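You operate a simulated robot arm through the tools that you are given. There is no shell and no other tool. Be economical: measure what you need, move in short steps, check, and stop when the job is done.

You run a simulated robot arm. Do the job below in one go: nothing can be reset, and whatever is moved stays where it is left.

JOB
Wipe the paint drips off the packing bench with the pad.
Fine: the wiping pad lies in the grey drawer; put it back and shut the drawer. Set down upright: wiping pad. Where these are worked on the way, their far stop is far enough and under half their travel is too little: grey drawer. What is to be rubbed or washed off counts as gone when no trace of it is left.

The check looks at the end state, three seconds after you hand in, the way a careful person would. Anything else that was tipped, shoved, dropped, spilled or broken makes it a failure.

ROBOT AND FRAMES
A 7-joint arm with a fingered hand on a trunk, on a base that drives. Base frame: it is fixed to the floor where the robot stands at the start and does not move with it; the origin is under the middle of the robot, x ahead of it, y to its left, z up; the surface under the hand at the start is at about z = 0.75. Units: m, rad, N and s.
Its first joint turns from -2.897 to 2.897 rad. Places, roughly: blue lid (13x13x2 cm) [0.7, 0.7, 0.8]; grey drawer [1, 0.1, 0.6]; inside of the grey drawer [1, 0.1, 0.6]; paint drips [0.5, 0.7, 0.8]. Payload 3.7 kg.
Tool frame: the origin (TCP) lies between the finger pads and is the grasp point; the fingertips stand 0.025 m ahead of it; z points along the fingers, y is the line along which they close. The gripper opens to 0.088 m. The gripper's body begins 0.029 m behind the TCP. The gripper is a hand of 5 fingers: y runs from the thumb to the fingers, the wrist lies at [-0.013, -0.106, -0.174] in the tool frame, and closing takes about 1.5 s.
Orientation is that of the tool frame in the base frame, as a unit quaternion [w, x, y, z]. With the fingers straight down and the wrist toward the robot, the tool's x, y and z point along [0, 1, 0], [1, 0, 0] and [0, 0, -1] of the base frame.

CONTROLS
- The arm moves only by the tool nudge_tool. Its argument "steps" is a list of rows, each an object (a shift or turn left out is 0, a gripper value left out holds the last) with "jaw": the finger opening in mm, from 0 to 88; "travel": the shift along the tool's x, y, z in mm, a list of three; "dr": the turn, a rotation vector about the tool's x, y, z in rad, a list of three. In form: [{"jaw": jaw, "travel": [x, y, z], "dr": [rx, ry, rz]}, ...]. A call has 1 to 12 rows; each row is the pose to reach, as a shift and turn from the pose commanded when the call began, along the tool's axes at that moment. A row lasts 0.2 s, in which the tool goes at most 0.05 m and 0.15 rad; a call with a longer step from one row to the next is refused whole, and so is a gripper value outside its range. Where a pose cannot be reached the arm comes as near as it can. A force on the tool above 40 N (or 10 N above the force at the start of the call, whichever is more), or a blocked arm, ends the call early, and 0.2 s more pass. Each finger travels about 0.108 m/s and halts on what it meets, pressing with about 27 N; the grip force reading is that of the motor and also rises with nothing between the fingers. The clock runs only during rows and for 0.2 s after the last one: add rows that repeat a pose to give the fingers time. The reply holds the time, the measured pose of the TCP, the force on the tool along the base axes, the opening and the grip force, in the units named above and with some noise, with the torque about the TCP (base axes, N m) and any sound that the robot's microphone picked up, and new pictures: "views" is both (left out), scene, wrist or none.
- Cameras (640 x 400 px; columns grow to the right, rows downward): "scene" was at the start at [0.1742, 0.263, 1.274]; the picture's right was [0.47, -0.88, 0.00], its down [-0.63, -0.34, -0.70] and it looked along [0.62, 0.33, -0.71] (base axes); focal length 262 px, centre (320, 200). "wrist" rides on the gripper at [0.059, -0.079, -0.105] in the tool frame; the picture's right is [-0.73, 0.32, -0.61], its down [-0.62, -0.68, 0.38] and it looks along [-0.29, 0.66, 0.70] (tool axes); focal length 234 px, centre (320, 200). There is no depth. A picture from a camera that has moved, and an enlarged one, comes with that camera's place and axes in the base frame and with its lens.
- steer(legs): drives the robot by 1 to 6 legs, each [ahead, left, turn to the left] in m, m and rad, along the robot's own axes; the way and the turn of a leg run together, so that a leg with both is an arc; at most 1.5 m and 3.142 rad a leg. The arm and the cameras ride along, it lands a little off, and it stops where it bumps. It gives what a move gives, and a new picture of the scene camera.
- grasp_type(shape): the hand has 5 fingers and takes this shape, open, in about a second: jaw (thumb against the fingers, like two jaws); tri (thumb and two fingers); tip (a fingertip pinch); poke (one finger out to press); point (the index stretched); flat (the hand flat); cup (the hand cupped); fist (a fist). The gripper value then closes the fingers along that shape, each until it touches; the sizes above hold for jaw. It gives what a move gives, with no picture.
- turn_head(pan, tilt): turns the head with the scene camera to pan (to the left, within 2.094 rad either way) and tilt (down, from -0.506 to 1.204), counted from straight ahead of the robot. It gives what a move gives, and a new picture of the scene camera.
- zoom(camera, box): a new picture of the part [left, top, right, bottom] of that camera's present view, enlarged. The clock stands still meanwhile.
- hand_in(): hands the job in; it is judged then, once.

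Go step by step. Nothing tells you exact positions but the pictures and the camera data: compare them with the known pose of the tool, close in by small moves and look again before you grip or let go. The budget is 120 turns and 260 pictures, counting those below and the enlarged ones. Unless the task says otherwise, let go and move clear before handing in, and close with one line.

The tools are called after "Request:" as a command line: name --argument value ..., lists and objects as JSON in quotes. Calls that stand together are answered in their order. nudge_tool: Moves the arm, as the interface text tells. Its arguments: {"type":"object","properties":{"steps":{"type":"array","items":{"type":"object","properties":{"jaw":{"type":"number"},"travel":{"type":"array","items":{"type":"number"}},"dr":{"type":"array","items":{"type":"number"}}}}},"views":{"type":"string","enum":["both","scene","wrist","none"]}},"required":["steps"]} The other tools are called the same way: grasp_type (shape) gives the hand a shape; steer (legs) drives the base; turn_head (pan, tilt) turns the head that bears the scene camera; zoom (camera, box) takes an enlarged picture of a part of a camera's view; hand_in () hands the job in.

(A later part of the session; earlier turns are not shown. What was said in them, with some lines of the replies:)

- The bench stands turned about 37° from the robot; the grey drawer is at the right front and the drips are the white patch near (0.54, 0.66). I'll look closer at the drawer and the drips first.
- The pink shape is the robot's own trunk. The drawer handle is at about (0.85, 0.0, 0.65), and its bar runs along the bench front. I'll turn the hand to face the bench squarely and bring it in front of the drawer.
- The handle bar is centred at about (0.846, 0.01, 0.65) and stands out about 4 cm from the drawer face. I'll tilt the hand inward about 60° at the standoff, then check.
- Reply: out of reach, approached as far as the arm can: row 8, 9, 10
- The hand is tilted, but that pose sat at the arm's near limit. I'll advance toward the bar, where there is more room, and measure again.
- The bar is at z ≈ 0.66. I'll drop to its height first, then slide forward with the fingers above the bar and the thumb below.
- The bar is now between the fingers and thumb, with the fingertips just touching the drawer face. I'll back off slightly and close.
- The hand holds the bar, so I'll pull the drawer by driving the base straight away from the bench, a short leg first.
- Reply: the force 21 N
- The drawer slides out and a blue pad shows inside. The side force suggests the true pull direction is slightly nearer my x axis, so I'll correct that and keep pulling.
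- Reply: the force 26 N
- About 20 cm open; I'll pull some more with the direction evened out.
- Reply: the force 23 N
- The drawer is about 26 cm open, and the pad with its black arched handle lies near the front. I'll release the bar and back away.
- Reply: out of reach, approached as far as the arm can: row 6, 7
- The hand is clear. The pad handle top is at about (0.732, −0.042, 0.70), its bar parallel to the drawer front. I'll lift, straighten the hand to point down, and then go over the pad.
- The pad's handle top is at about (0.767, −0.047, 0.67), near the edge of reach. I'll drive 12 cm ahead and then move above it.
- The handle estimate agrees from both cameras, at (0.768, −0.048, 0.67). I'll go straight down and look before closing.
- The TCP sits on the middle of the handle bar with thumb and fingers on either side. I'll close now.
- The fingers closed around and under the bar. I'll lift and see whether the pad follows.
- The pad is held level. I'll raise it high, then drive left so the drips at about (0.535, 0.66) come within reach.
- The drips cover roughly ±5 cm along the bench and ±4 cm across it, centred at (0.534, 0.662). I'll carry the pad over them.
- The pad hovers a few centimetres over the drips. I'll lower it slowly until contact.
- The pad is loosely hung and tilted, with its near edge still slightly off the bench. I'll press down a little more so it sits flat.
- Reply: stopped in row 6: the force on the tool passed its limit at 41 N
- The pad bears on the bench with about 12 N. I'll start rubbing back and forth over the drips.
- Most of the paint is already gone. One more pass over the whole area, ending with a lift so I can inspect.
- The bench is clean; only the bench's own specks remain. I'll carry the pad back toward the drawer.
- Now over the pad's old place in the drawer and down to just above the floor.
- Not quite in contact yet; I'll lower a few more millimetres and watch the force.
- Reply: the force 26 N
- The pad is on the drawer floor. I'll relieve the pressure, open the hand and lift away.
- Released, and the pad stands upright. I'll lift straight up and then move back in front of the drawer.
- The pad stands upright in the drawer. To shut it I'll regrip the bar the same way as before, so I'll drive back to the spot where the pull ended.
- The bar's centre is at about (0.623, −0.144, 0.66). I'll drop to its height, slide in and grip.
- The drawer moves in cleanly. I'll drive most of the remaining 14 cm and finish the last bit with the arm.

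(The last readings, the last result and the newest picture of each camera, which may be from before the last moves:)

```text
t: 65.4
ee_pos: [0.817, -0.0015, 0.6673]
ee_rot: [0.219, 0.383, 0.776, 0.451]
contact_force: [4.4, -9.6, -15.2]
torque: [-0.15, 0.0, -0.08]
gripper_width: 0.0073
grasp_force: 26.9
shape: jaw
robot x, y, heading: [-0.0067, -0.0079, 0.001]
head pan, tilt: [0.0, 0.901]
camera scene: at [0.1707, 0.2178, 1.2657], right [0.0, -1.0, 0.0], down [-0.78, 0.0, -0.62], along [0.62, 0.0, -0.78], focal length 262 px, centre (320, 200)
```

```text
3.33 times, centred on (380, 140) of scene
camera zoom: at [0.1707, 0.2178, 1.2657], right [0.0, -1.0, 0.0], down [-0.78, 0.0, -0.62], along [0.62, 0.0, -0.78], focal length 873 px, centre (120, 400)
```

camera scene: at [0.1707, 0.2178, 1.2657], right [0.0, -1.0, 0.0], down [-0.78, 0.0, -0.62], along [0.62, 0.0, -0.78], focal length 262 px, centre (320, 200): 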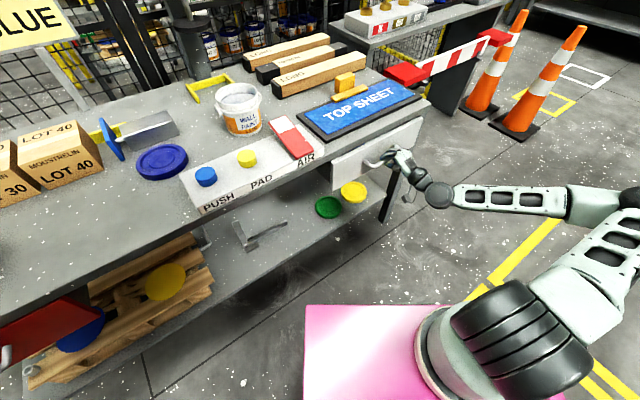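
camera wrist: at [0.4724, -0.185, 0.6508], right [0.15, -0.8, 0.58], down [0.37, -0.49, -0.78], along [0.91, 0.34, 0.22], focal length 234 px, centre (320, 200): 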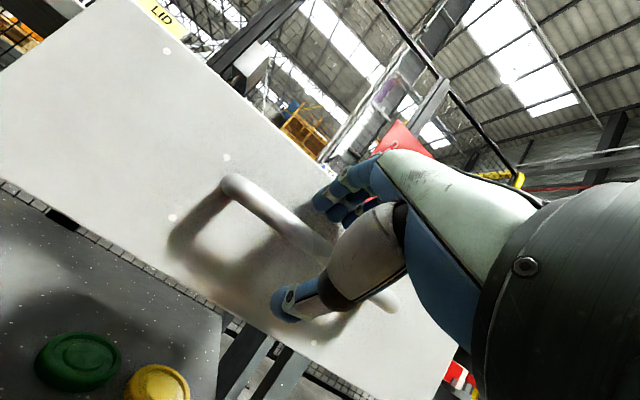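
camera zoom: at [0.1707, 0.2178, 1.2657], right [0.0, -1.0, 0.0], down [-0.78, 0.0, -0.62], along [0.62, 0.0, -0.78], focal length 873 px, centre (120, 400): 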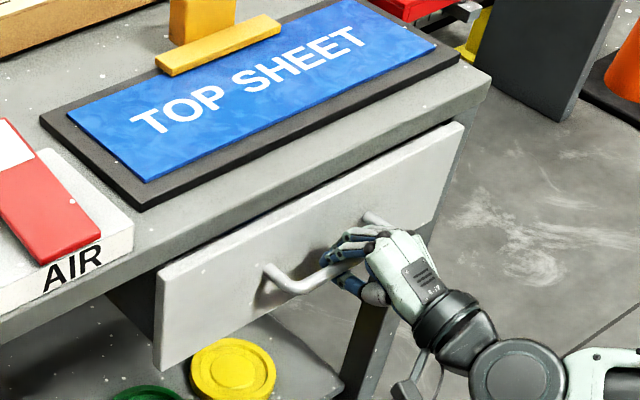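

About 1 cm remains. I'll push it home with the arm until it meets resistance.

Request:
nudge_tool --steps '[{"travel": [-2, 2, 3.5]}, {"travel": [-3, 4, 7]}, {"travel": [-3, 5.5, 9.5]}, {"travel": [-3, 7, 12]}, {"travel": [-3, 8.5, 15]}, {"travel": [-3, 10, 17]}, {"travel": [-3, 11, 19]}, {"travel": [-3, 11, 19]}]' --views "wrist"

Request:
zoom --camera "scene" --box '[310, 80, 450, 200]'

```text
t: 67.2
ee_pos: [0.8356, 0.0088, 0.6668]
ee_rot: [0.219, 0.384, 0.776, 0.45]
contact_force: [-17.1, -9.5, -16.8]
torque: [-0.1, 0.14, -0.02]
gripper_width: 0.0087
grasp_force: 26.5
shape: jaw
robot x, y, heading: [-0.011, -0.0062, 0.001]
head pan, tilt: [0.0, 0.901]
camera wrist: at [0.6956, -0.024, 0.6499], right [0.15, -0.8, 0.58], down [0.37, -0.5, -0.78], along [0.92, 0.34, 0.22], focal length 234 px, centre (320, 200)
```

wrist: 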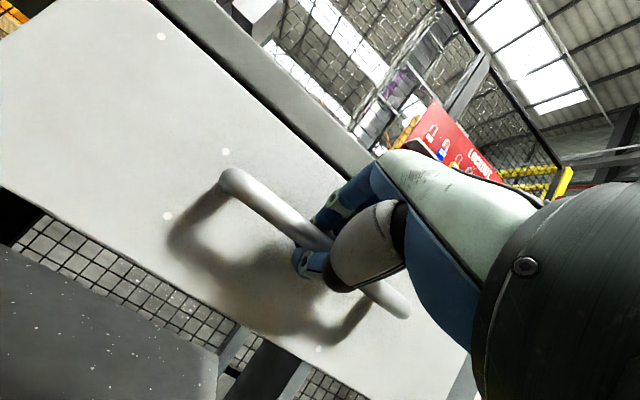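

```text
3.33 times, centred on (380, 140) of scene
camera zoom: at [0.1702, 0.2177, 1.2657], right [0.0, -1.0, 0.0], down [-0.78, 0.0, -0.62], along [0.62, 0.0, -0.78], focal length 873 px, centre (120, 400)
```

zoom: 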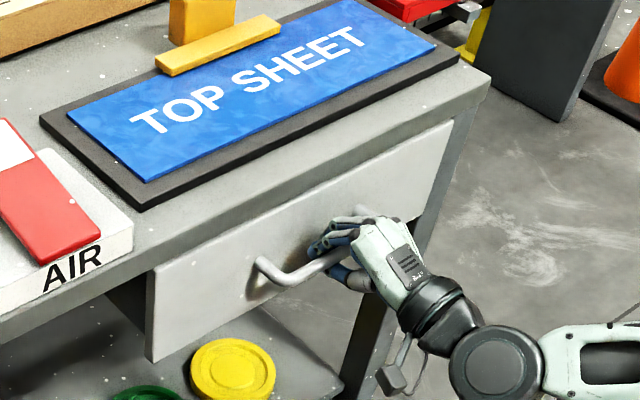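

The drawer is at its stop, pushing back with about 19 N. I'll open the hand and withdraw straight back.

Request:
nudge_tool --steps '[{"jaw": 15}, {"jaw": 30}, {"jaw": 40}, {"jaw": 45, "travel": [0, -4, -7]}, {"jaw": 60, "travel": [0, -4, -7]}, {"jaw": 60, "travel": [0, -4, -7]}, {"travel": [0, -15, -26]}, {"travel": [0, -32, -55]}, {"travel": [0, -50, -82]}, {"travel": [0, -50, -82]}]' --views "both"

Request:
zoom --camera "scene" --box '[310, 80, 450, 200]'

```text
t: 69.4
ee_pos: [0.7585, -0.0486, 0.6658]
ee_rot: [0.22, 0.383, 0.775, 0.451]
contact_force: [-0.3, -0.2, -0.1]
torque: [-0.01, 0.02, 0.02]
gripper_width: 0.0597
grasp_force: 0.0
shape: jaw
robot x, y, heading: [-0.0083, -0.0091, 0.007]
head pan, tilt: [0.0, 0.901]
camera scene: at [0.1701, 0.218, 1.2657], right [0.0, -1.0, 0.0], down [-0.78, 0.0, -0.62], along [0.62, 0.0, -0.78], focal length 262 px, centre (320, 200)
camera wrist: at [0.6189, -0.0812, 0.6479], right [0.15, -0.8, 0.58], down [0.37, -0.49, -0.78], along [0.91, 0.34, 0.22], focal length 234 px, centre (320, 200)
```

scene: 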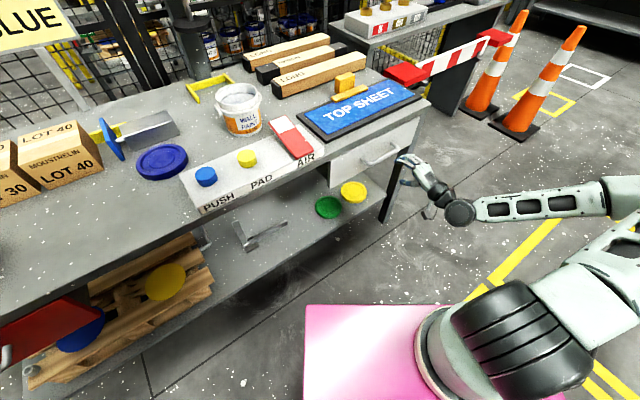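
wrist: 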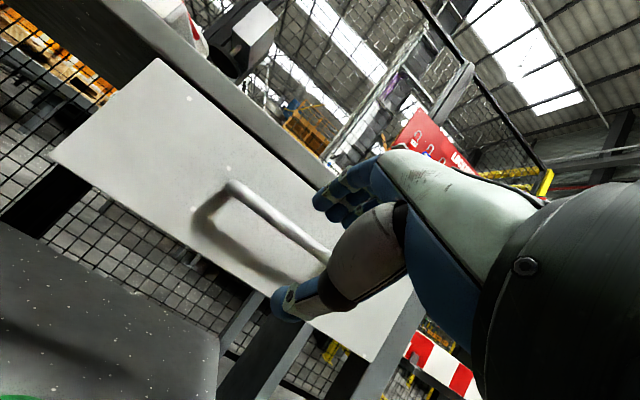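

```text
3.33 times, centred on (380, 140) of scene
camera zoom: at [0.1701, 0.218, 1.2657], right [0.0, -1.0, 0.0], down [-0.78, 0.0, -0.62], along [0.62, 0.0, -0.78], focal length 873 px, centre (120, 400)
```

zoom: 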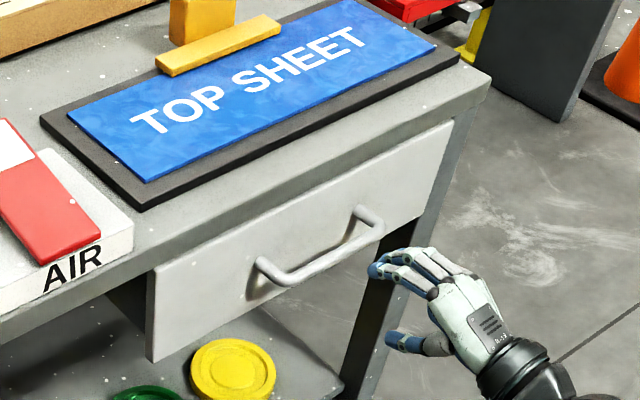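

The drawer face is back exactly where it started, the hand is clear, the pad is inside, and the bench is clean. Handing in.

Request:
hand_in

```text
The job is handed in.
```

The paint drips are wiped off the bench with no trace visible. The pad was set upright in the grey drawer, and the drawer is pushed shut to its stop. I could not see the pad once the drawer closed.
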